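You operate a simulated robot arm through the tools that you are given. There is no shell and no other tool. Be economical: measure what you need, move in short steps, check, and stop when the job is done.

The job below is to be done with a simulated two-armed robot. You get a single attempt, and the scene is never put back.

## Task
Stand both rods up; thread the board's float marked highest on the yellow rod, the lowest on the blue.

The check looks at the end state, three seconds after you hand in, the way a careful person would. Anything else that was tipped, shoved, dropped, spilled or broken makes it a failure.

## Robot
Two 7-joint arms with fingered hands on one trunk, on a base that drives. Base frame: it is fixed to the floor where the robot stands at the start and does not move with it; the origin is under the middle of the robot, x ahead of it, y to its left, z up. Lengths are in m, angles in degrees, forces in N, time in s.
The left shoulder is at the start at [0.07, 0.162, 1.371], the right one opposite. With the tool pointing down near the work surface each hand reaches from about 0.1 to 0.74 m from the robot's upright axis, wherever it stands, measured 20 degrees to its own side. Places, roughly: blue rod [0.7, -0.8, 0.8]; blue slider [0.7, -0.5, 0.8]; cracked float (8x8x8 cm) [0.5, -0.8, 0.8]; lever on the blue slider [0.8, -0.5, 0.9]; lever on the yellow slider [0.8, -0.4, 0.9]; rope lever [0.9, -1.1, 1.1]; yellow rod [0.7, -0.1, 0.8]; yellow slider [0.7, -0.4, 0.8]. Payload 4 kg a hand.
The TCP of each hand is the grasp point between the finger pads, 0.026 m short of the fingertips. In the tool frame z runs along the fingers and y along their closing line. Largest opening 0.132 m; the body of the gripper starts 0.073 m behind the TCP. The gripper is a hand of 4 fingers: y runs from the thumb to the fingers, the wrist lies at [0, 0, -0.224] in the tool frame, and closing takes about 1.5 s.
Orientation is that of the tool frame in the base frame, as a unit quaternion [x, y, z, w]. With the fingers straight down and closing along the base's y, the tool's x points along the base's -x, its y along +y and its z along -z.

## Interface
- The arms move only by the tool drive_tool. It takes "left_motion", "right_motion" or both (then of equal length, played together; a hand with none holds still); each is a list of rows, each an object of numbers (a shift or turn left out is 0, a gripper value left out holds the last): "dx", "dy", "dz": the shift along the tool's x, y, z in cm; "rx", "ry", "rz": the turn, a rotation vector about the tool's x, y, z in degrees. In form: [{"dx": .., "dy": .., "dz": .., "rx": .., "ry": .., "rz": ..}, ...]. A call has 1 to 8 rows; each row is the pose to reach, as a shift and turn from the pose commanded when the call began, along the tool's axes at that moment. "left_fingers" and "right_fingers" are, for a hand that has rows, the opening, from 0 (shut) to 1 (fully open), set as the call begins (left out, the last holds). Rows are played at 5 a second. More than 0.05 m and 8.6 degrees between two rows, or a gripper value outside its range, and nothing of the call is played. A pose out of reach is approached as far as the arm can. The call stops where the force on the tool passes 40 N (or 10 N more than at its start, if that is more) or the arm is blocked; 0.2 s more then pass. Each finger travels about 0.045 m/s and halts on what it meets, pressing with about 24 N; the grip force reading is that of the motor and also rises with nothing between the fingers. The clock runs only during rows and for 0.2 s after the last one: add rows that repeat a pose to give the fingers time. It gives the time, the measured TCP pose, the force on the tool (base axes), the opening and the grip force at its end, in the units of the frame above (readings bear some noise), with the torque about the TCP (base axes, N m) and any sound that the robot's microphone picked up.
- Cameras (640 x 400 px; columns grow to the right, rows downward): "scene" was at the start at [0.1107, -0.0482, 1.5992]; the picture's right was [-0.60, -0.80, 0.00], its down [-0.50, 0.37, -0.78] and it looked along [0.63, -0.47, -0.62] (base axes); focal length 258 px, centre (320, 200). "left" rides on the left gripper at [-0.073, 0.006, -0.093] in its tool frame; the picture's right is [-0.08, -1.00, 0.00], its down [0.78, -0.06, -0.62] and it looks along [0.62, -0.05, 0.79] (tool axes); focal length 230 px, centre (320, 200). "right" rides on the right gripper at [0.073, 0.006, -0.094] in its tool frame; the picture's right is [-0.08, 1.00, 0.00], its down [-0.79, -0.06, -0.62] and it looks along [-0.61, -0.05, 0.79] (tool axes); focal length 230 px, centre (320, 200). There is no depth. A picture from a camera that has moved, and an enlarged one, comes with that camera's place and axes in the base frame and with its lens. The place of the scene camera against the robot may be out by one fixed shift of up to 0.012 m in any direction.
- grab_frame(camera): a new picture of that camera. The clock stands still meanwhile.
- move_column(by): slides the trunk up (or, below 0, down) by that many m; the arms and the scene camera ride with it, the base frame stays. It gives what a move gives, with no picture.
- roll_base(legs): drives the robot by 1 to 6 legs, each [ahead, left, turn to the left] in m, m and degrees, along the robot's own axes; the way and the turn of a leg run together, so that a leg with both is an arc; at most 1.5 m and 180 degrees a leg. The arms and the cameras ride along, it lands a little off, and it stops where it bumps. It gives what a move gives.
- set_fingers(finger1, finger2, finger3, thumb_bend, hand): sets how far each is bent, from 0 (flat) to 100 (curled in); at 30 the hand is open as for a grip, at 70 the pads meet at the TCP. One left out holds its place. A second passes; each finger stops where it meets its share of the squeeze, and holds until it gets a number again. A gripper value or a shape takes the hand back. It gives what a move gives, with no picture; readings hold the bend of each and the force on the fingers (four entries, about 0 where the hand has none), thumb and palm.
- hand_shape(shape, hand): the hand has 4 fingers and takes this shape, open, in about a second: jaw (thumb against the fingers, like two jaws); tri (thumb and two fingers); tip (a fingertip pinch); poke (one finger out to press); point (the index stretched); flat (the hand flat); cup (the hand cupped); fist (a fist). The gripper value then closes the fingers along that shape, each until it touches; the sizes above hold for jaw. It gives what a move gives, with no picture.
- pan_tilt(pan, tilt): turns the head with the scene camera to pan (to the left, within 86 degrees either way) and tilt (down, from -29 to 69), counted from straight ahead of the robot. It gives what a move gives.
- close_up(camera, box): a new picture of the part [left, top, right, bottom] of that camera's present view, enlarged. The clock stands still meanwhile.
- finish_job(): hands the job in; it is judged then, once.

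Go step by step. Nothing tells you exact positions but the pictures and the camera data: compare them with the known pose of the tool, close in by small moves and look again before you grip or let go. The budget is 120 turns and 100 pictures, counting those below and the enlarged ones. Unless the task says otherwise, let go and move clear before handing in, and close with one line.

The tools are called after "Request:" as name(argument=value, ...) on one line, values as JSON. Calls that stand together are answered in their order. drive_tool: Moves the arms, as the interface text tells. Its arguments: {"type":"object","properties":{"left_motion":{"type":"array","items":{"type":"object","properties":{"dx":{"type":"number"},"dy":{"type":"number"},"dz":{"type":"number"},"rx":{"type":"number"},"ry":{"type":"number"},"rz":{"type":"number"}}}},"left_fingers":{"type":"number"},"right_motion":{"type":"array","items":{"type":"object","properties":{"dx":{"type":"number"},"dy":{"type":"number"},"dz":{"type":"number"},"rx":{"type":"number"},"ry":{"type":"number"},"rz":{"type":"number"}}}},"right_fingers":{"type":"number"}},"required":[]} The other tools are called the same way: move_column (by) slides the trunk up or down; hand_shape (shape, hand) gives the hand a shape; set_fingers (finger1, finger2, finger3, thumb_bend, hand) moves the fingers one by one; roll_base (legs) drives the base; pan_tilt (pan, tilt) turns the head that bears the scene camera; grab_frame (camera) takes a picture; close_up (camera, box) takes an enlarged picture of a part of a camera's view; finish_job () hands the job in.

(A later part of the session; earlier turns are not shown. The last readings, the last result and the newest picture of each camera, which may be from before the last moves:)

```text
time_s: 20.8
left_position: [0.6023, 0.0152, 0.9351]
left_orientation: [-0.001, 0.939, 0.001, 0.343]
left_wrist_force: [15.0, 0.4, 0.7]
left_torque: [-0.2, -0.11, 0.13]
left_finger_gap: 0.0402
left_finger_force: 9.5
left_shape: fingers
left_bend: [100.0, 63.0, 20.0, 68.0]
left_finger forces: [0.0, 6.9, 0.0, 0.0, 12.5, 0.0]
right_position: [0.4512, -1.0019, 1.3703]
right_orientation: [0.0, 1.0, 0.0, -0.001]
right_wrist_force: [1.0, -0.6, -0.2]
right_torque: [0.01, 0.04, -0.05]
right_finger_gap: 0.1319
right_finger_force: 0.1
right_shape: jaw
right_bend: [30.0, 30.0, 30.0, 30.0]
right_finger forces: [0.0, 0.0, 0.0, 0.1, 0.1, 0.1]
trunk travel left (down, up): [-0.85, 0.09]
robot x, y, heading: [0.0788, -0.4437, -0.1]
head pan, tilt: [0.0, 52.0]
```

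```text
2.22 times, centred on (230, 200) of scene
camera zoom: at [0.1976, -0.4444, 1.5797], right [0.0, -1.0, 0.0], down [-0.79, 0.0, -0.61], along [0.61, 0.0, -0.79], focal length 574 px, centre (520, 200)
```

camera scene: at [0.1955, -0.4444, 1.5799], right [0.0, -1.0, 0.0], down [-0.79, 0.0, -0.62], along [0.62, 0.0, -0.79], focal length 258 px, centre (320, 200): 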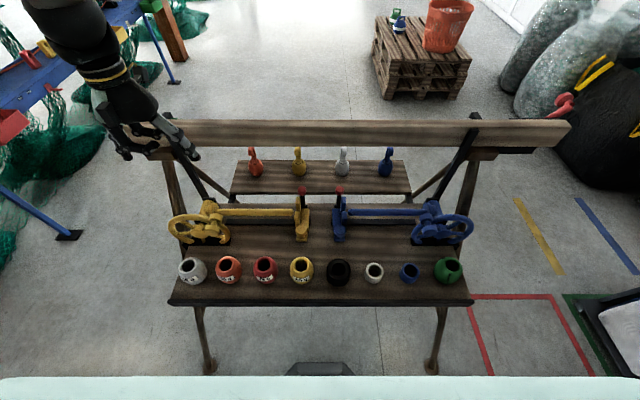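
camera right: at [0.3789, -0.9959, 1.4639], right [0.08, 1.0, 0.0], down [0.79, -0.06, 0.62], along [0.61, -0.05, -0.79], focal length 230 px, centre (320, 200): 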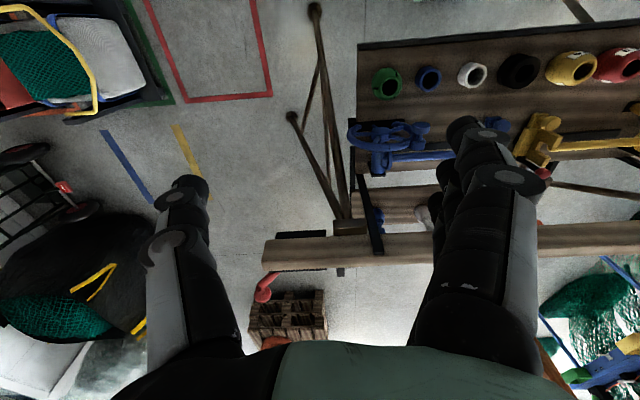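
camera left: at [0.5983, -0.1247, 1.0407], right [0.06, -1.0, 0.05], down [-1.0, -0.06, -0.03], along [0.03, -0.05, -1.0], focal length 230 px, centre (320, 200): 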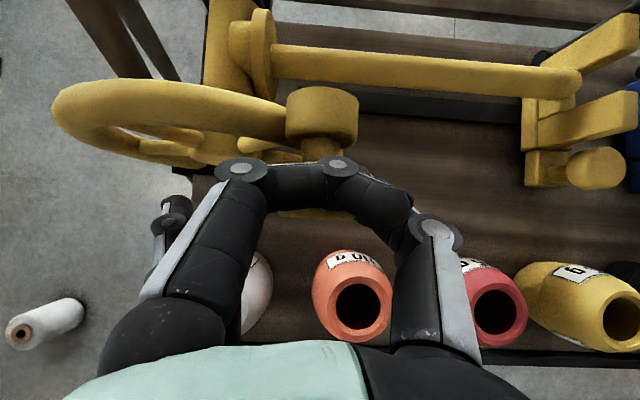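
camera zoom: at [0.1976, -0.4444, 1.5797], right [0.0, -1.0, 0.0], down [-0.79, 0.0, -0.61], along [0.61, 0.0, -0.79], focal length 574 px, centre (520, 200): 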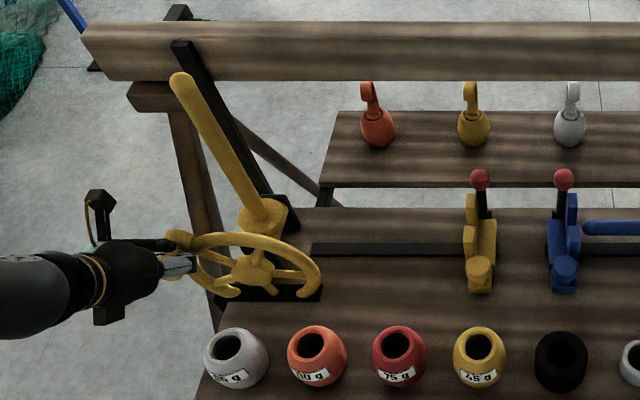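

By perspective the rod is vertical now. I'll enlarge the hub and slider to understand what keeps the rod there.

Request:
close_up(camera="scene", box=[180, 180, 300, 260])

Request:
close_up(camera="scene", box=[270, 170, 360, 250])

Request:
grab_frame(camera="left")

```text
5.00 times, centred on (240, 220) of scene
camera zoom: at [0.1976, -0.4444, 1.5797], right [0.0, -1.0, 0.0], down [-0.79, 0.0, -0.61], along [0.61, 0.0, -0.79], focal length 1291 px, centre (720, 100)
```

zoom: 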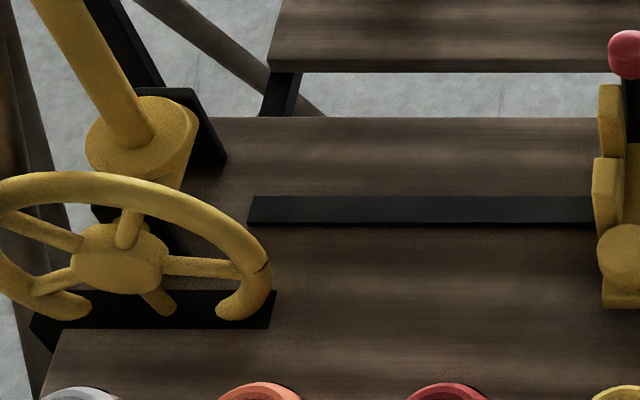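

```text
5.00 times, centred on (315, 210) of scene
camera zoom: at [0.1976, -0.4444, 1.5797], right [0.0, -1.0, 0.0], down [-0.79, 0.0, -0.61], along [0.61, 0.0, -0.79], focal length 1291 px, centre (345, 150)
```

zoom: 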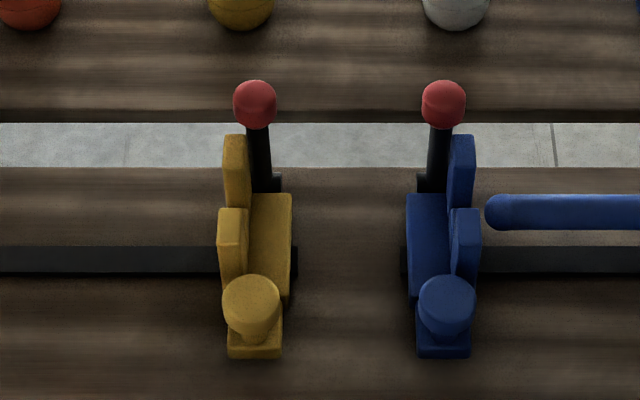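

```text
64 pictures are left
camera left: at [0.5994, 0.0201, 1.055], right [0.06, -1.0, 0.05], down [-1.0, -0.06, -0.03], along [0.04, -0.05, -1.0], focal length 230 px, centre (320, 200)
```

left: 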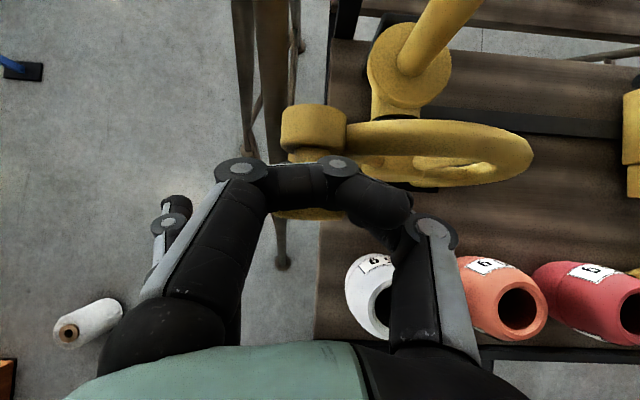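

The wheel rim dips into a slot in the board, and the slider looks like a cradle for the lowered rod. I'll loosen to a cage and see whether the rod stays up by itself.

Request:
set_fingers(hand="left", finger2=60, thumb_bend=60)

Request:
close_up(camera="scene", box=[120, 110, 340, 290])

```text
time_s: 21.8
left_position: [0.6004, 0.0141, 0.9337]
left_orientation: [-0.001, 0.94, 0.0, 0.341]
left_wrist_force: [5.2, 0.2, 1.0]
left_torque: [0.01, -0.1, -0.14]
left_finger_gap: 0.0424
left_finger_force: 2.2
left_shape: fingers
left_bend: [100.0, 59.0, 20.0, 60.0]
left_finger forces: [0.0, 4.6, 0.1, 0.0, 0.0, 0.0]
right_position: [0.4503, -1.0004, 1.3703]
right_orientation: [-0.001, 1.0, 0.0, 0.0]
right_wrist_force: [0.1, -0.7, -0.4]
right_torque: [0.03, -0.01, 0.0]
right_finger_gap: 0.1319
right_finger_force: 0.1
right_shape: jaw
right_bend: [30.0, 30.0, 30.0, 30.0]
right_finger forces: [0.1, 0.0, 0.1, 0.1, 0.1, 0.0]
trunk travel left (down, up): [-0.85, 0.09]
robot x, y, heading: [0.0805, -0.4494, -0.0]
head pan, tilt: [0.0, 52.0]
```

```text
2.22 times, centred on (230, 200) of scene
camera zoom: at [0.1965, -0.4434, 1.5798], right [0.0, -1.0, 0.0], down [-0.79, 0.0, -0.61], along [0.61, 0.0, -0.79], focal length 574 px, centre (520, 200)
```

zoom: 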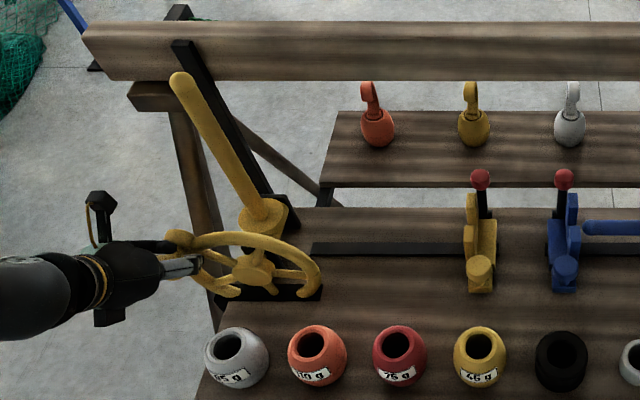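

Request:
set_fingers(hand="left", finger2=55, thumb_bend=55)

Request:
close_up(camera="scene", box=[120, 110, 340, 290])

```text
time_s: 22.8
left_position: [0.6, 0.0138, 0.9347]
left_orientation: [-0.001, 0.94, 0.001, 0.342]
left_wrist_force: [-0.3, 0.2, -0.5]
left_torque: [0.01, 0.03, -0.01]
left_finger_gap: 0.0452
left_finger_force: 0.1
left_shape: fingers
left_bend: [100.0, 55.0, 20.0, 55.0]
left_finger forces: [0.0, 0.0, 0.0, 0.1, 0.0, 0.0]
right_position: [0.4501, -1.0003, 1.3706]
right_orientation: [0.0, 1.0, 0.0, 0.0]
right_wrist_force: [-0.2, -0.1, 1.2]
right_torque: [0.01, -0.01, 0.0]
right_finger_gap: 0.132
right_finger_force: 0.0
right_shape: jaw
right_bend: [30.0, 30.0, 30.0, 30.0]
right_finger forces: [0.0, 0.1, 0.0, 0.0, 0.0, 0.0]
trunk travel left (down, up): [-0.85, 0.09]
robot x, y, heading: [0.0808, -0.4519, 0.1]
head pan, tilt: [0.0, 52.0]
```

```text
2.22 times, centred on (230, 200) of scene
camera zoom: at [0.1954, -0.4437, 1.5799], right [0.0, -1.0, 0.0], down [-0.79, 0.0, -0.62], along [0.62, 0.0, -0.79], focal length 574 px, centre (520, 200)
```

zoom: 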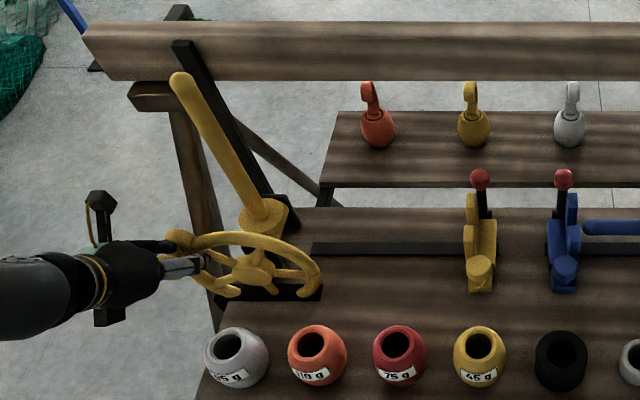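

The rod stays up with no contact. I'll open fully and withdraw the left hand, then check again.

Request:
set_fingers(hand="left", finger2=38, thumb_bend=38)

Request:
drive_tool(left_motion=[{"dz": -3}, {"dz": -6}, {"dz": -9}, {"dz": -12}, {"dz": -16}, {"dz": -20}])

Request:
grab_frame(camera="scene")

```text
time_s: 23.8
left_position: [0.6005, 0.0134, 0.9358]
left_orientation: [-0.001, 0.94, 0.0, 0.341]
left_wrist_force: [0.0, 0.5, 0.2]
left_torque: [-0.02, 0.0, 0.01]
left_finger_gap: 0.0551
left_finger_force: 0.1
left_shape: fingers
left_bend: [100.0, 38.0, 20.0, 38.0]
left_finger forces: [0.0, 0.1, 0.0, 0.0, 0.0, 0.1]
right_position: [0.4503, -1.0013, 1.3705]
right_orientation: [-0.001, 1.0, -0.001, 0.0]
right_wrist_force: [-0.2, 0.4, -0.7]
right_torque: [0.0, 0.01, -0.03]
right_finger_gap: 0.1318
right_finger_force: 0.1
right_shape: jaw
right_bend: [30.0, 30.0, 30.0, 30.0]
right_finger forces: [0.0, 0.1, 0.0, 0.1, 0.1, 0.0]
trunk travel left (down, up): [-0.85, 0.09]
robot x, y, heading: [0.0736, -0.4491, 0.2]
head pan, tilt: [0.0, 52.0]
```

```text
time_s: 25.2
left_position: [0.4714, 0.0116, 1.0903]
left_orientation: [0.0, 0.939, 0.001, 0.343]
left_wrist_force: [0.4, -0.5, 0.5]
left_torque: [0.03, 0.02, 0.02]
left_finger_gap: 0.055
left_finger_force: 0.1
left_shape: fingers
left_bend: [100.0, 38.0, 20.0, 38.0]
left_finger forces: [0.1, 0.0, 0.0, 0.0, 0.1, 0.1]
left hand out of reach, approached as far as the arm can: row 2
right_position: [0.4458, -1.0026, 1.3692]
right_orientation: [0.001, 1.0, 0.002, 0.002]
right_wrist_force: [-0.3, 0.4, 0.0]
right_torque: [-0.01, 0.0, 0.0]
right_finger_gap: 0.1319
right_finger_force: 0.0
right_shape: jaw
right_bend: [30.0, 30.0, 30.0, 30.0]
right_finger forces: [0.1, 0.0, 0.0, 0.1, 0.1, 0.0]
trunk travel left (down, up): [-0.85, 0.09]
robot x, y, heading: [0.0771, -0.4491, -0.1]
head pan, tilt: [0.0, 52.0]
```

```text
61 pictures are left
camera scene: at [0.1934, -0.4461, 1.58], right [0.0, -1.0, 0.0], down [-0.79, 0.0, -0.62], along [0.62, 0.0, -0.79], focal length 258 px, centre (320, 200)
```

scene: 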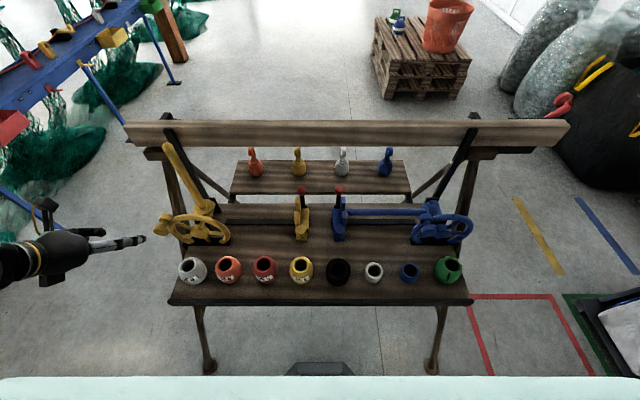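

Request:
close_up(camera="scene", box=[140, 130, 260, 250])

```text
3.33 times, centred on (200, 190) of scene
camera zoom: at [0.1934, -0.4461, 1.58], right [0.0, -1.0, 0.0], down [-0.79, 0.0, -0.62], along [0.62, 0.0, -0.79], focal length 861 px, centre (720, 233)
```

zoom: 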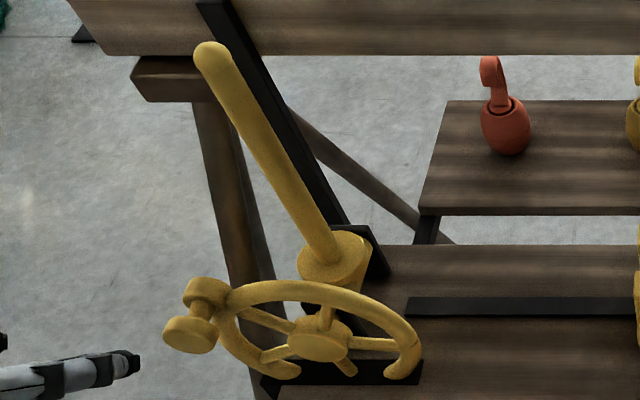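

The yellow rod is holding, about 1° from vertical. Now I'll do the mirrored job on blue, moving the right hand pitched to above the blue knob near (0.606, -0.77, 0.917).

Request:
drive_tool(right_motion=[{"dx": -1.5, "dy": 4, "dz": 2.5}, {"dx": -3, "dy": 8, "dz": 5}, {"dx": -4.5, "dy": 12, "dz": 7.5}, {"dx": -6, "dy": 16, "dz": 10}, {"dx": -7, "dy": 20, "dz": 12}, {"dx": -7, "dy": 23.1, "dz": 15}])

Request:
drive_tool(right_motion=[{"dx": 0, "dz": 4, "ry": -8}, {"dx": 0, "dz": 8, "ry": -16}, {"dx": -0.5, "dz": 12, "ry": -24}, {"dx": -1, "dz": 16, "ry": -32}, {"dx": -2, "dz": 20, "ry": -40}])

Request:
set_fingers(hand="right", finger1=100, finger2=40, finger3=20, thumb_bend=40)

Request:
grab_frame(camera="right")

Request:
grab_frame(camera="scene")

```text
time_s: 26.6
left_position: [0.4723, 0.0149, 1.0886]
left_orientation: [-0.001, 0.94, -0.001, 0.341]
left_wrist_force: [0.0, 0.1, -0.8]
left_torque: [-0.01, 0.0, 0.01]
left_finger_gap: 0.0551
left_finger_force: 0.0
left_shape: fingers
left_bend: [100.0, 38.0, 20.0, 38.0]
left_finger forces: [0.1, 0.1, 0.0, 0.0, 0.0, 0.0]
right_position: [0.5203, -0.77, 1.2202]
right_orientation: [0.0, 1.0, 0.0, 0.001]
right_wrist_force: [-0.2, -0.2, 0.3]
right_torque: [0.0, 0.01, -0.04]
right_finger_gap: 0.1319
right_finger_force: 0.1
right_shape: jaw
right_bend: [30.0, 30.0, 30.0, 30.0]
right_finger forces: [0.1, 0.1, 0.1, 0.0, 0.0, 0.0]
trunk travel left (down, up): [-0.85, 0.09]
robot x, y, heading: [0.0812, -0.4491, 0.0]
head pan, tilt: [0.0, 52.0]
```

```text
time_s: 27.8
left_position: [0.4729, 0.0121, 1.09]
left_orientation: [0.0, 0.94, 0.001, 0.341]
left_wrist_force: [0.2, -0.9, 0.8]
left_torque: [0.03, 0.0, 0.0]
left_finger_gap: 0.0551
left_finger_force: 0.2
left_shape: fingers
left_bend: [100.0, 38.0, 20.0, 38.0]
left_finger forces: [0.0, 0.0, 0.0, 0.0, 0.0, 0.0]
right_position: [0.5389, -0.7704, 1.0193]
right_orientation: [0.0, 0.939, 0.001, 0.343]
right_wrist_force: [0.6, 0.3, 0.6]
right_torque: [0.0, 0.01, 0.01]
right_finger_gap: 0.1317
right_finger_force: 0.0
right_shape: jaw
right_bend: [30.0, 30.0, 30.0, 30.0]
right_finger forces: [0.0, 0.1, 0.0, 0.1, 0.1, 0.1]
trunk travel left (down, up): [-0.85, 0.09]
robot x, y, heading: [0.0799, -0.4476, 0.3]
head pan, tilt: [0.0, 52.0]
```

```text
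time_s: 28.8
left_position: [0.4715, 0.0148, 1.0875]
left_orientation: [0.0, 0.94, -0.001, 0.342]
left_wrist_force: [-0.4, 0.6, 0.1]
left_torque: [0.01, 0.01, 0.01]
left_finger_gap: 0.0553
left_finger_force: 0.1
left_shape: fingers
left_bend: [100.0, 38.0, 20.0, 38.0]
left_finger forces: [0.1, 0.0, 0.0, 0.0, 0.0, 0.0]
right_position: [0.5387, -0.7695, 1.0201]
right_orientation: [-0.001, 0.94, 0.0, 0.342]
right_wrist_force: [-0.3, 0.3, 0.2]
right_torque: [-0.01, -0.02, -0.01]
right_finger_gap: 0.054
right_finger_force: 0.1
right_shape: fingers
right_bend: [100.0, 40.0, 20.0, 40.0]
right_finger forces: [0.1, 0.1, 0.0, 0.0, 0.0, 0.0]
trunk travel left (down, up): [-0.85, 0.09]
robot x, y, heading: [0.0774, -0.446, 0.1]
head pan, tilt: [0.0, 52.0]
```

```text
59 pictures are left
camera right: at [0.4231, -0.7636, 1.0453], right [0.06, 1.0, 0.05], down [0.2, -0.06, 0.98], along [0.98, -0.05, -0.21], focal length 230 px, centre (320, 200)
```

right: 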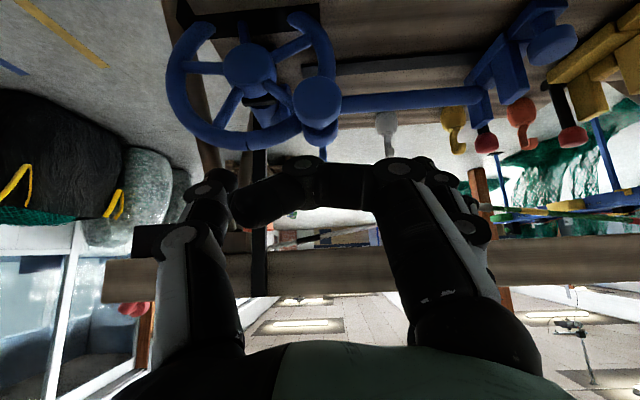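

```text
58 pictures are left
camera scene: at [0.1956, -0.4434, 1.5799], right [0.0, -1.0, 0.0], down [-0.79, 0.0, -0.62], along [0.62, 0.0, -0.79], focal length 258 px, centre (320, 200)
```

scene: 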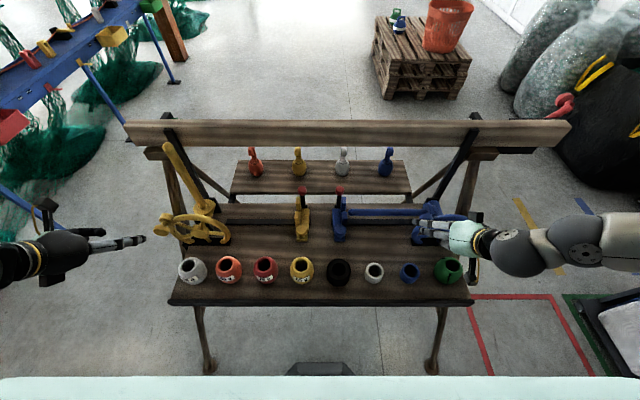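

The knob projects to (0.60, -0.771, 0.919), as expected. On this hand finger1 is the lower finger, so I'll swap the curled one and then go in.

Request:
set_fingers(hand="right", finger1=20, finger3=100)

Request:
drive_tool(right_motion=[{"dx": 1.5, "dz": 3}, {"dx": 1.5, "dz": 6}, {"dx": 1.5, "dz": 8}, {"dx": 1.5, "dz": 10}, {"dx": 1.5, "dz": 11.5}])

Request:
grab_frame(camera="right")

Request:
close_up(camera="scene", box=[390, 190, 490, 260])

```text
time_s: 29.8
left_position: [0.4722, 0.0137, 1.0879]
left_orientation: [-0.001, 0.94, 0.0, 0.341]
left_wrist_force: [-1.0, 0.4, -0.1]
left_torque: [-0.02, -0.01, 0.0]
left_finger_gap: 0.0555
left_finger_force: 0.1
left_shape: fingers
left_bend: [100.0, 38.0, 20.0, 38.0]
left_finger forces: [0.0, 0.1, 0.1, 0.1, 0.0, 0.0]
right_position: [0.5386, -0.768, 1.0214]
right_orientation: [0.0, 0.94, 0.0, 0.342]
right_wrist_force: [-0.1, 0.2, 0.1]
right_torque: [0.02, 0.0, -0.01]
right_finger_gap: 0.1311
right_finger_force: 0.2
right_shape: fingers
right_bend: [20.0, 40.0, 100.0, 40.0]
right_finger forces: [0.0, 0.0, 0.0, 0.0, 0.0, 0.0]
trunk travel left (down, up): [-0.85, 0.09]
robot x, y, heading: [0.0786, -0.4455, 0.2]
head pan, tilt: [0.0, 52.0]
```

```text
time_s: 31.0
left_position: [0.4727, 0.0125, 1.0887]
left_orientation: [0.0, 0.939, 0.001, 0.343]
left_wrist_force: [0.3, -0.3, 0.2]
left_torque: [0.01, -0.02, 0.03]
left_finger_gap: 0.0549
left_finger_force: 0.0
left_shape: fingers
left_bend: [100.0, 38.0, 20.0, 38.0]
left_finger forces: [0.0, 0.0, 0.0, 0.0, 0.0, 0.1]
right_position: [0.6003, -0.7759, 0.9417]
right_orientation: [0.001, 0.94, 0.001, 0.342]
right_wrist_force: [-0.1, -0.6, 0.6]
right_torque: [-0.02, -0.02, 0.0]
right_finger_gap: 0.131
right_finger_force: 0.1
right_shape: fingers
right_bend: [20.0, 40.0, 100.0, 40.0]
right_finger forces: [0.0, 0.0, 0.0, 0.0, 0.0, 0.0]
right hand out of reach, approached as far as the arm can: row 4, 5
trunk travel left (down, up): [-0.85, 0.09]
robot x, y, heading: [0.0789, -0.4476, 0.2]
head pan, tilt: [0.0, 52.0]
```

```text
57 pictures are left
camera right: at [0.4846, -0.7708, 0.9671], right [0.06, 1.0, 0.05], down [0.2, -0.06, 0.98], along [0.98, -0.05, -0.21], focal length 230 px, centre (320, 200)
```

right: 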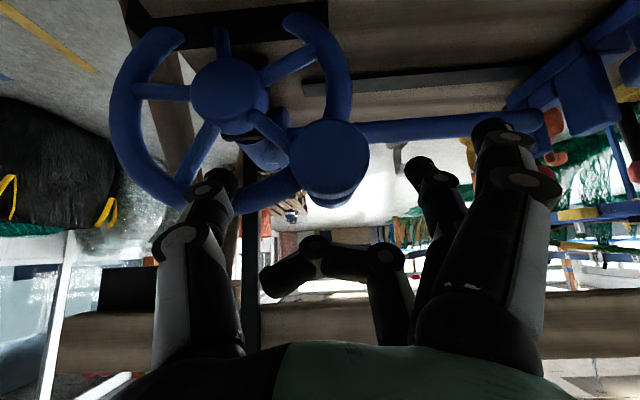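

```text
5.71 times, centred on (440, 225) of scene
camera zoom: at [0.1942, -0.4464, 1.58], right [0.0, -1.0, 0.0], down [-0.79, 0.0, -0.62], along [0.62, 0.0, -0.79], focal length 1475 px, centre (-366, 57)
```

zoom: 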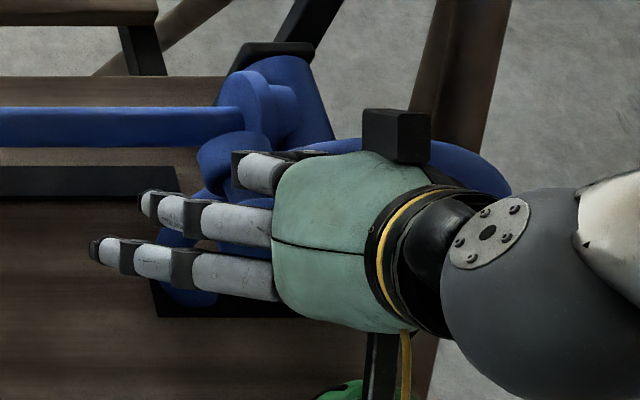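

The right hand stopped 2 cm short, at an arm limit. I'll back out, lower the trunk by 8 cm and come in again.

Request:
drive_tool(right_motion=[{"dz": -4}, {"dz": -8}, {"dz": -11}])

Request:
move_column(by=-0.08)

Request:
grab_frame(camera="right")

```text
time_s: 31.8
left_position: [0.4717, 0.0151, 1.0872]
left_orientation: [-0.001, 0.94, 0.001, 0.342]
left_wrist_force: [-0.2, 0.6, 0.2]
left_torque: [0.05, -0.01, 0.01]
left_finger_gap: 0.0551
left_finger_force: 0.0
left_shape: fingers
left_bend: [100.0, 38.0, 20.0, 38.0]
left_finger forces: [0.1, 0.1, 0.1, 0.0, 0.0, 0.0]
right_position: [0.5306, -0.7744, 1.028]
right_orientation: [-0.001, 0.94, 0.0, 0.342]
right_wrist_force: [-1.1, 0.4, 0.0]
right_torque: [-0.03, 0.0, -0.02]
right_finger_gap: 0.1309
right_finger_force: 0.1
right_shape: fingers
right_bend: [20.0, 40.0, 100.0, 40.0]
right_finger forces: [0.1, 0.1, 0.0, 0.1, 0.0, 0.1]
trunk travel left (down, up): [-0.85, 0.09]
robot x, y, heading: [0.0766, -0.4475, 0.2]
head pan, tilt: [0.0, 52.0]
```

```text
time_s: 33.0
left_position: [0.472, 0.0128, 1.0078]
left_orientation: [-0.001, 0.94, 0.0, 0.342]
left_wrist_force: [0.8, 0.7, 0.6]
left_torque: [0.03, 0.01, 0.01]
left_finger_gap: 0.0549
left_finger_force: 0.0
left_shape: fingers
left_bend: [100.0, 38.0, 20.0, 38.0]
left_finger forces: [0.0, 0.0, 0.0, 0.0, 0.0, 0.0]
right_position: [0.53, -0.7744, 0.947]
right_orientation: [0.0, 0.94, 0.0, 0.342]
right_wrist_force: [-0.4, -0.4, -0.1]
right_torque: [0.0, -0.01, 0.01]
right_finger_gap: 0.1309
right_finger_force: 0.1
right_shape: fingers
right_bend: [20.0, 40.0, 100.0, 40.0]
right_finger forces: [0.0, 0.0, 0.1, 0.0, 0.0, 0.0]
trunk travel left (down, up): [-0.77, 0.17]
robot x, y, heading: [0.0826, -0.4436, 0.2]
head pan, tilt: [0.0, 52.0]
```

```text
55 pictures are left
camera right: at [0.4147, -0.7693, 0.9718], right [0.06, 1.0, 0.05], down [0.2, -0.06, 0.98], along [0.98, -0.05, -0.21], focal length 230 px, centre (320, 200)
```

right: 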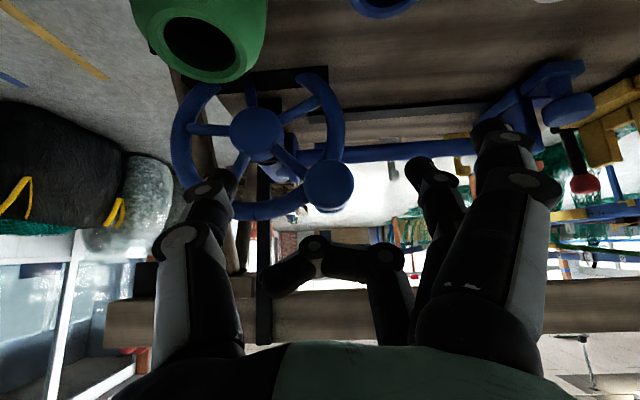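

The knob is confirmed at (0.60, -0.770, 0.916). I'll go in to straddle it.

Request:
drive_tool(right_motion=[{"dx": -2, "dy": 0.2, "dz": 2}, {"dx": -3.8, "dy": 0.4, "dz": 4}, {"dx": -3.8, "dy": 0.4, "dz": 5.5}, {"dx": -3.8, "dy": 0.4, "dz": 6.5}])

Request:
grab_frame(camera="right")

```text
time_s: 34.0
left_position: [0.4731, 0.0139, 1.0068]
left_orientation: [-0.001, 0.939, -0.001, 0.343]
left_wrist_force: [0.3, 0.3, -0.5]
left_torque: [0.02, 0.02, 0.01]
left_finger_gap: 0.0552
left_finger_force: 0.0
left_shape: fingers
left_bend: [100.0, 38.0, 20.0, 38.0]
left_finger forces: [0.1, 0.0, 0.0, 0.1, 0.0, 0.0]
right_position: [0.602, -0.7699, 0.9197]
right_orientation: [-0.001, 0.94, 0.0, 0.342]
right_wrist_force: [0.0, 0.5, -0.5]
right_torque: [0.0, 0.02, 0.0]
right_finger_gap: 0.131
right_finger_force: 0.0
right_shape: fingers
right_bend: [20.0, 40.0, 100.0, 40.0]
right_finger forces: [0.0, 0.1, 0.1, 0.1, 0.1, 0.0]
trunk travel left (down, up): [-0.77, 0.17]
robot x, y, heading: [0.0792, -0.4456, -0.1]
head pan, tilt: [0.0, 52.0]
```

```text
54 pictures are left
camera right: at [0.4864, -0.7657, 0.9456], right [0.06, 1.0, 0.05], down [0.21, -0.06, 0.98], along [0.98, -0.05, -0.21], focal length 230 px, centre (320, 200)
```

right: 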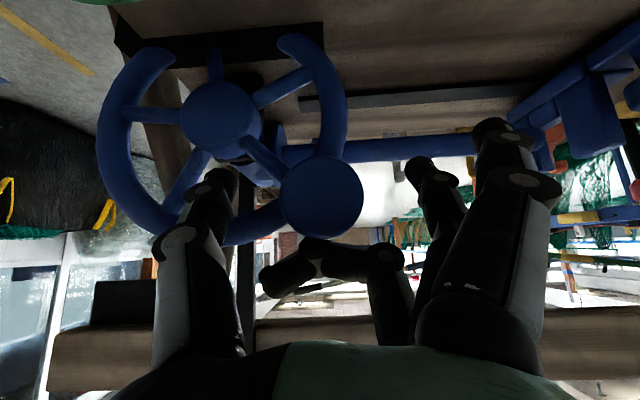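

Everything is aligned, so I'll grip the knob.

Request:
set_fingers(hand="right", finger2=70, thumb_bend=70)

Request:
drive_tool(right_motion=[{"dy": -0.69, "dx": -0.4, "dz": -0.47}, {"dy": -1.38, "dx": -0.75, "dz": -0.9}, {"dy": -2.15, "dx": -1.06, "dz": -1.27}, {"dy": -2.95, "dx": -1.34, "dz": -1.59}])

Request:
grab_frame(camera="scene")

```text
time_s: 35.0
left_position: [0.4736, 0.0135, 1.0077]
left_orientation: [0.0, 0.94, 0.001, 0.343]
left_wrist_force: [-0.7, 0.7, 0.0]
left_torque: [0.01, -0.02, 0.04]
left_finger_gap: 0.0551
left_finger_force: 0.0
left_shape: fingers
left_bend: [100.0, 38.0, 20.0, 38.0]
left_finger forces: [0.0, 0.1, 0.1, 0.0, 0.0, 0.0]
right_position: [0.6022, -0.7728, 0.9208]
right_orientation: [0.0, 0.94, 0.0, 0.342]
right_wrist_force: [3.7, -4.8, -4.1]
right_torque: [-0.02, -0.02, -0.08]
right_finger_gap: 0.0917
right_finger_force: 8.4
right_shape: fingers
right_bend: [20.0, 65.0, 100.0, 67.0]
right_finger forces: [0.1, 6.0, 0.0, 0.1, 10.9, 0.0]
trunk travel left (down, up): [-0.77, 0.17]
robot x, y, heading: [0.0787, -0.4486, 0.3]
head pan, tilt: [0.0, 52.0]
```

```text
time_s: 36.0
left_position: [0.4738, 0.0145, 1.0069]
left_orientation: [0.0, 0.939, -0.001, 0.343]
left_wrist_force: [0.4, -0.6, 0.3]
left_torque: [-0.04, -0.02, 0.05]
left_finger_gap: 0.0549
left_finger_force: 0.0
left_shape: fingers
left_bend: [100.0, 38.0, 20.0, 38.0]
left_finger forces: [0.1, 0.1, 0.1, 0.0, 0.1, 0.0]
right_position: [0.6024, -0.7984, 0.9433]
right_orientation: [-0.001, 0.939, 0.001, 0.343]
right_wrist_force: [6.6, 7.0, -1.6]
right_torque: [0.16, -0.03, -0.11]
right_finger_gap: 0.0879
right_finger_force: 7.8
right_shape: fingers
right_bend: [20.0, 63.0, 100.0, 67.0]
right_finger forces: [0.0, 9.9, 0.0, 0.0, 4.8, 0.0]
trunk travel left (down, up): [-0.77, 0.17]
robot x, y, heading: [0.0757, -0.4459, 0.3]
head pan, tilt: [0.0, 52.0]
```

```text
53 pictures are left
camera scene: at [0.1965, -0.4425, 1.4999], right [0.0, -1.0, 0.0], down [-0.79, 0.0, -0.61], along [0.61, 0.0, -0.79], focal length 258 px, centre (320, 200)
```

scene: 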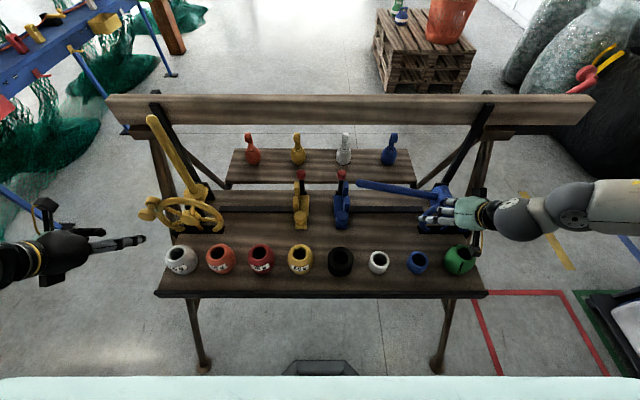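

The blue rod is rising, so I'll continue.

Request:
drive_tool(right_motion=[{"dy": -0.85, "dx": -0.22, "dz": -0.26}, {"dy": -1.71, "dx": -0.4, "dz": -0.47}, {"dy": -2.6, "dx": -0.51, "dz": -0.61}, {"dy": -3.49, "dx": -0.6, "dz": -0.71}, {"dy": -4.4, "dx": -0.62, "dz": -0.74}, {"dy": -5.31, "dx": -0.6, "dz": -0.71}, {"dy": -6.2, "dx": -0.51, "dz": -0.61}, {"dy": -7.09, "dx": -0.4, "dz": -0.47}])

Request:
close_up(camera="scene", box=[340, 80, 560, 260])

```text
time_s: 37.8
left_position: [0.4731, 0.0151, 1.0073]
left_orientation: [0.0, 0.94, -0.001, 0.342]
left_wrist_force: [-0.2, -0.4, -0.5]
left_torque: [0.03, 0.0, 0.0]
left_finger_gap: 0.0549
left_finger_force: 0.1
left_shape: fingers
left_bend: [100.0, 38.0, 20.0, 38.0]
left_finger forces: [0.0, 0.1, 0.0, 0.0, 0.0, 0.1]
right_position: [0.603, -0.8714, 0.9468]
right_orientation: [0.0, 0.94, -0.001, 0.341]
right_wrist_force: [11.3, 5.1, 5.7]
right_torque: [0.15, -0.1, -0.17]
right_finger_gap: 0.0854
right_finger_force: 8.2
right_shape: fingers
right_bend: [20.0, 63.0, 100.0, 69.0]
right_finger forces: [0.0, 9.5, 3.1, 0.0, 4.0, 0.1]
trunk travel left (down, up): [-0.77, 0.17]
robot x, y, heading: [0.0764, -0.4452, 0.3]
head pan, tilt: [0.0, 52.0]
```

```text
2.22 times, centred on (450, 170) of scene
camera zoom: at [0.1968, -0.4428, 1.4997], right [0.0, -1.0, 0.0], down [-0.79, 0.0, -0.61], along [0.61, 0.0, -0.79], focal length 574 px, centre (31, 267)
```

zoom: 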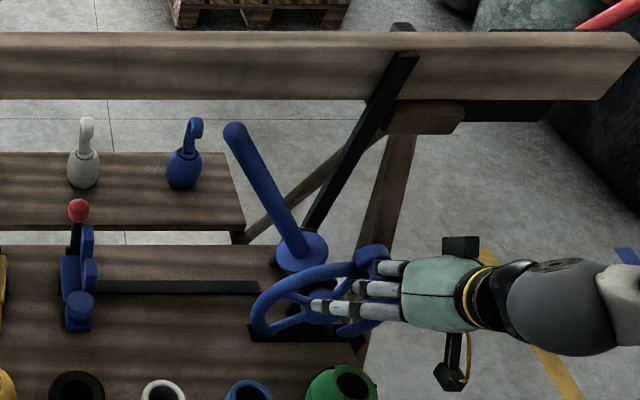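

About 36° remain by perspective. I'll continue carefully.

Request:
drive_tool(right_motion=[{"dy": -0.87, "dx": 0.18, "dz": 0.21}, {"dy": -1.71, "dx": 0.4, "dz": 0.47}, {"dy": -2.5, "dx": 0.67, "dz": 0.8}, {"dy": -3.28, "dx": 0.98, "dz": 1.17}, {"dy": -4.0, "dx": 1.34, "dz": 1.6}, {"dy": -4.66, "dx": 1.74, "dz": 2.07}])

Request:
close_up(camera="scene", box=[340, 80, 560, 260])

```text
time_s: 39.2
left_position: [0.4737, 0.0128, 1.0092]
left_orientation: [-0.001, 0.94, 0.0, 0.342]
left_wrist_force: [1.3, -0.2, -0.8]
left_torque: [0.0, -0.02, -0.03]
left_finger_gap: 0.055
left_finger_force: 0.1
left_shape: fingers
left_bend: [100.0, 38.0, 20.0, 38.0]
left_finger forces: [0.1, 0.0, 0.0, 0.0, 0.0, 0.0]
right_position: [0.6006, -0.9192, 0.9196]
right_orientation: [0.001, 0.94, -0.001, 0.342]
right_wrist_force: [3.4, -4.3, 4.9]
right_torque: [0.41, 0.0, -0.06]
right_finger_gap: 0.087
right_finger_force: 14.9
right_shape: fingers
right_bend: [20.0, 64.0, 100.0, 68.0]
right_finger forces: [0.0, 5.8, 15.2, 0.1, 8.7, 0.0]
trunk travel left (down, up): [-0.77, 0.17]
robot x, y, heading: [0.0805, -0.4458, -0.2]
head pan, tilt: [0.0, 52.0]
```

```text
2.22 times, centred on (450, 170) of scene
camera zoom: at [0.1954, -0.445, 1.4998], right [0.0, -1.0, 0.0], down [-0.79, 0.0, -0.62], along [0.62, 0.0, -0.79], focal length 574 px, centre (31, 267)
```

zoom: 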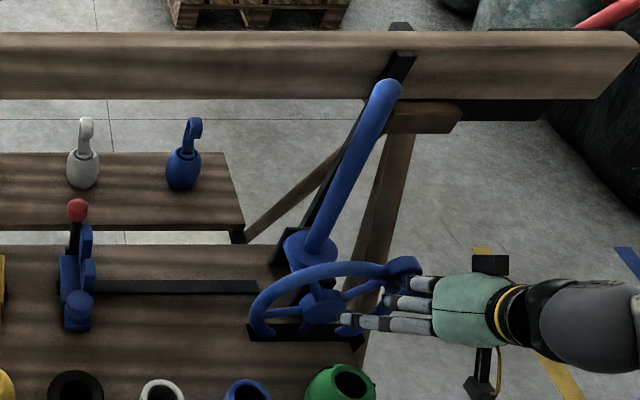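

Blue still leans about 5° toward the slider, so I'll nudge a bit more.

Request:
drive_tool(right_motion=[{"dy": -0.45, "dx": 0.15, "dz": 0.18}, {"dy": -0.85, "dx": 0.3, "dz": 0.35}])

Request:
close_up(camera="scene", box=[340, 80, 560, 260])

```text
time_s: 39.8
left_position: [0.4721, 0.0144, 1.0088]
left_orientation: [-0.001, 0.94, 0.002, 0.342]
left_wrist_force: [-0.2, 0.2, -0.2]
left_torque: [-0.03, -0.01, 0.0]
left_finger_gap: 0.0551
left_finger_force: 0.1
left_shape: fingers
left_bend: [100.0, 38.0, 20.0, 38.0]
left_finger forces: [0.0, 0.1, 0.1, 0.0, 0.0, 0.0]
right_position: [0.5997, -0.9272, 0.915]
right_orientation: [0.0, 0.94, 0.0, 0.342]
right_wrist_force: [-0.1, -0.5, 3.7]
right_torque: [0.3, -0.07, 0.07]
right_finger_gap: 0.0864
right_finger_force: 11.5
right_shape: fingers
right_bend: [20.0, 63.0, 100.0, 68.0]
right_finger forces: [0.0, 7.2, 11.4, 0.0, 4.7, 0.0]
trunk travel left (down, up): [-0.77, 0.17]
robot x, y, heading: [0.0794, -0.445, -0.0]
head pan, tilt: [0.0, 52.0]
```

```text
2.22 times, centred on (450, 170) of scene
camera zoom: at [0.1946, -0.4436, 1.4999], right [0.0, -1.0, 0.0], down [-0.79, 0.0, -0.62], along [0.62, 0.0, -0.79], focal length 574 px, centre (31, 267)
```

zoom: 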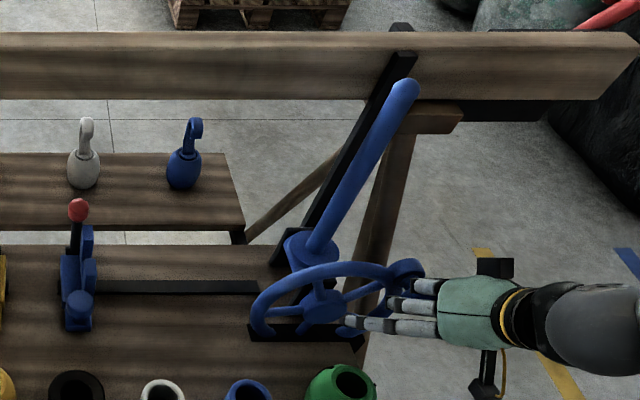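

Request:
drive_tool(right_motion=[{"dy": -0.4, "dx": 0.15, "dz": 0.17}, {"dy": -0.4, "dx": 0.15, "dz": 0.17}])

Request:
set_fingers(hand="right", finger2=59, thumb_bend=59)

Request:
close_up(camera="scene", box=[370, 80, 510, 250])

```text
time_s: 40.4
left_position: [0.4723, 0.0149, 1.0077]
left_orientation: [-0.001, 0.939, -0.001, 0.343]
left_wrist_force: [-0.2, -0.2, 0.2]
left_torque: [-0.01, -0.02, -0.01]
left_finger_gap: 0.0547
left_finger_force: 0.0
left_shape: fingers
left_bend: [100.0, 38.0, 20.0, 38.0]
left_finger forces: [0.1, 0.0, 0.2, 0.0, 0.1, 0.0]
right_position: [0.6007, -0.9284, 0.9143]
right_orientation: [-0.001, 0.94, 0.0, 0.342]
right_wrist_force: [-7.4, 5.0, 4.6]
right_torque: [0.2, -0.11, 0.11]
right_finger_gap: 0.0857
right_finger_force: 11.5
right_shape: fingers
right_bend: [20.0, 63.0, 100.0, 68.0]
right_finger forces: [0.1, 8.8, 11.6, 0.1, 3.1, 0.1]
trunk travel left (down, up): [-0.77, 0.17]
robot x, y, heading: [0.077, -0.4482, -0.1]
head pan, tilt: [0.0, 52.0]
```

```text
time_s: 41.4
left_position: [0.4708, 0.0148, 1.0083]
left_orientation: [-0.001, 0.94, 0.0, 0.342]
left_wrist_force: [-0.9, -0.4, 0.8]
left_torque: [0.0, -0.02, 0.01]
left_finger_gap: 0.0551
left_finger_force: 0.1
left_shape: fingers
left_bend: [100.0, 38.0, 20.0, 38.0]
left_finger forces: [0.0, 0.0, 0.0, 0.0, 0.0, 0.0]
right_position: [0.6006, -0.9312, 0.9162]
right_orientation: [-0.001, 0.939, 0.0, 0.344]
right_wrist_force: [-3.1, -2.3, 9.8]
right_torque: [0.14, -0.09, 0.04]
right_finger_gap: 0.0984
right_finger_force: 6.1
right_shape: fingers
right_bend: [20.0, 58.0, 100.0, 59.0]
right_finger forces: [0.1, 0.8, 10.7, 0.0, 0.1, 0.1]
trunk travel left (down, up): [-0.77, 0.17]
robot x, y, heading: [0.0753, -0.4463, 0.1]
head pan, tilt: [0.0, 52.0]
```

```text
2.35 times, centred on (440, 165) of scene
camera zoom: at [0.1938, -0.443, 1.5001], right [0.0, -1.0, 0.0], down [-0.79, 0.0, -0.62], along [0.62, 0.0, -0.79], focal length 608 px, centre (38, 282)
```

zoom: 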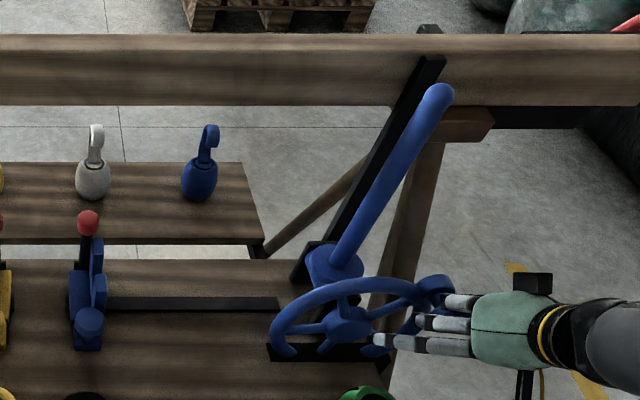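

Request:
close_up(camera="scene", box=[420, 100, 510, 210])

Request:
close_up(camera="scene", box=[130, 100, 220, 210])

```text
3.64 times, centred on (465, 155) of scene
camera zoom: at [0.1938, -0.443, 1.5001], right [0.0, -1.0, 0.0], down [-0.79, 0.0, -0.62], along [0.62, 0.0, -0.79], focal length 939 px, centre (-207, 364)
```

zoom: 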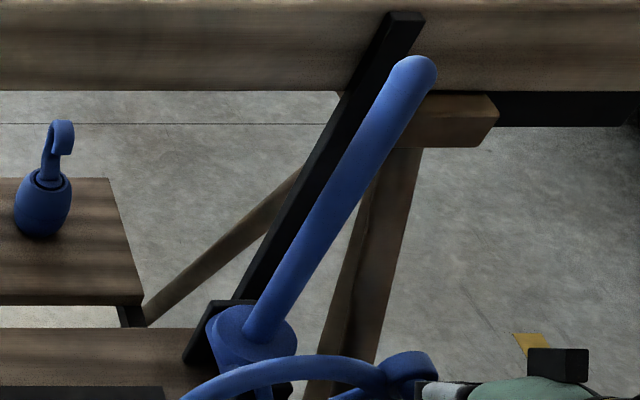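

```text
3.64 times, centred on (175, 155) of scene
camera zoom: at [0.1938, -0.443, 1.5001], right [0.0, -1.0, 0.0], down [-0.79, 0.0, -0.62], along [0.62, 0.0, -0.79], focal length 939 px, centre (847, 364)
```

zoom: 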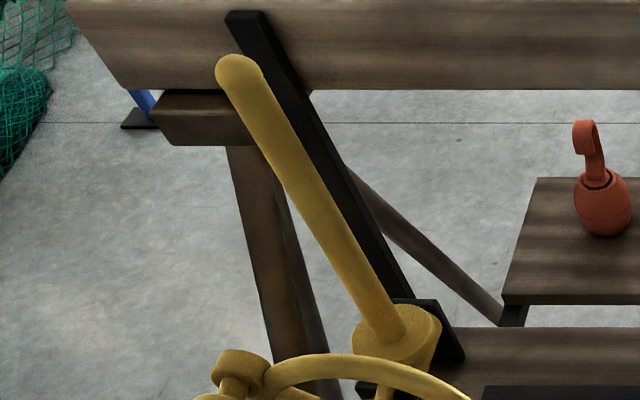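

Both rods are within about 1° of vertical. I'll release blue and back the right hand out, then compare both rods again for any creep.

Request:
set_fingers(hand="right", finger2=40, thumb_bend=40)

Request:
drive_tool(right_motion=[{"dz": -3}, {"dz": -6}, {"dz": -9}, {"dz": -12}, {"dz": -15}, {"dz": -15}, {"dz": -15}])

Request:
close_up(camera="scene", box=[420, 100, 510, 210])

Request:
close_up(camera="scene", box=[130, 100, 220, 210])

```text
time_s: 42.4
left_position: [0.4716, 0.0139, 1.0072]
left_orientation: [-0.001, 0.939, 0.0, 0.343]
left_wrist_force: [0.9, -1.0, 0.4]
left_torque: [0.02, 0.04, 0.0]
left_finger_gap: 0.055
left_finger_force: 0.0
left_shape: fingers
left_bend: [100.0, 38.0, 20.0, 38.0]
left_finger forces: [0.0, 0.0, 0.0, 0.0, 0.0, 0.1]
right_position: [0.6002, -0.9295, 0.9159]
right_orientation: [-0.001, 0.939, -0.001, 0.344]
right_wrist_force: [-1.7, -3.3, 13.1]
right_torque: [0.18, -0.05, -0.02]
right_finger_gap: 0.13
right_finger_force: 6.0
right_shape: fingers
right_bend: [20.0, 40.0, 100.0, 40.0]
right_finger forces: [0.0, 0.0, 12.1, 0.1, 0.0, 0.0]
trunk travel left (down, up): [-0.77, 0.17]
robot x, y, heading: [0.0778, -0.4458, 0.3]
head pan, tilt: [0.0, 52.0]
```

```text
time_s: 44.0
left_position: [0.4734, 0.0145, 1.0072]
left_orientation: [0.0, 0.94, 0.0, 0.342]
left_wrist_force: [0.9, 0.6, 0.7]
left_torque: [0.03, 0.01, -0.01]
left_finger_gap: 0.0553
left_finger_force: 0.0
left_shape: fingers
left_bend: [100.0, 38.0, 20.0, 38.0]
left_finger forces: [0.1, 0.1, 0.0, 0.0, 0.1, 0.1]
right_position: [0.5041, -0.9309, 1.0306]
right_orientation: [0.0, 0.94, 0.001, 0.342]
right_wrist_force: [-0.4, 0.0, -0.1]
right_torque: [-0.01, -0.05, -0.01]
right_finger_gap: 0.1301
right_finger_force: 0.0
right_shape: fingers
right_bend: [20.0, 40.0, 100.0, 40.0]
right_finger forces: [0.0, 0.0, 0.1, 0.0, 0.1, 0.1]
trunk travel left (down, up): [-0.77, 0.17]
robot x, y, heading: [0.0759, -0.451, 0.0]
head pan, tilt: [0.0, 52.0]
```

```text
3.64 times, centred on (465, 155) of scene
camera zoom: at [0.1956, -0.4437, 1.4999], right [0.0, -1.0, 0.0], down [-0.79, 0.0, -0.62], along [0.62, 0.0, -0.79], focal length 939 px, centre (-207, 364)
```

zoom: 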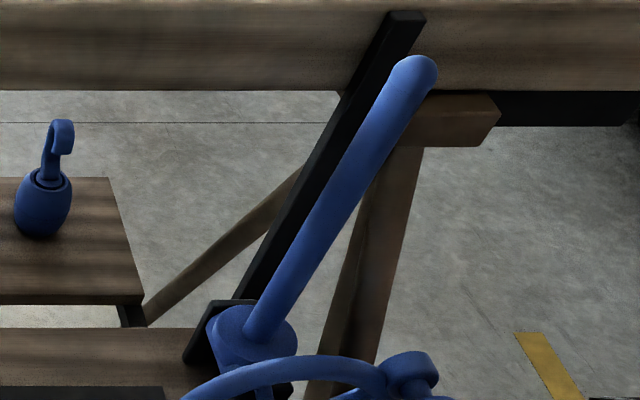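

```text
3.64 times, centred on (175, 155) of scene
camera zoom: at [0.1956, -0.4437, 1.4999], right [0.0, -1.0, 0.0], down [-0.79, 0.0, -0.62], along [0.62, 0.0, -0.79], focal length 939 px, centre (847, 364)
```

zoom: 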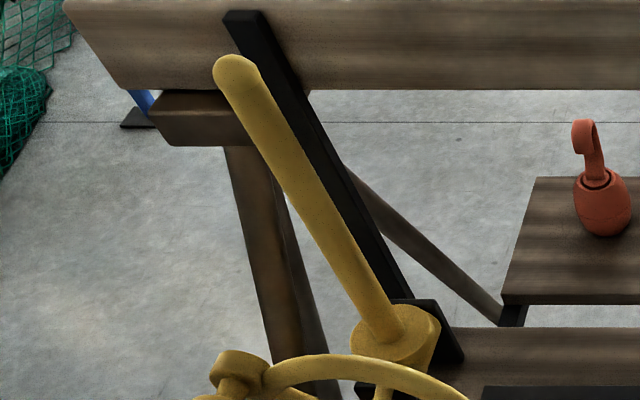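

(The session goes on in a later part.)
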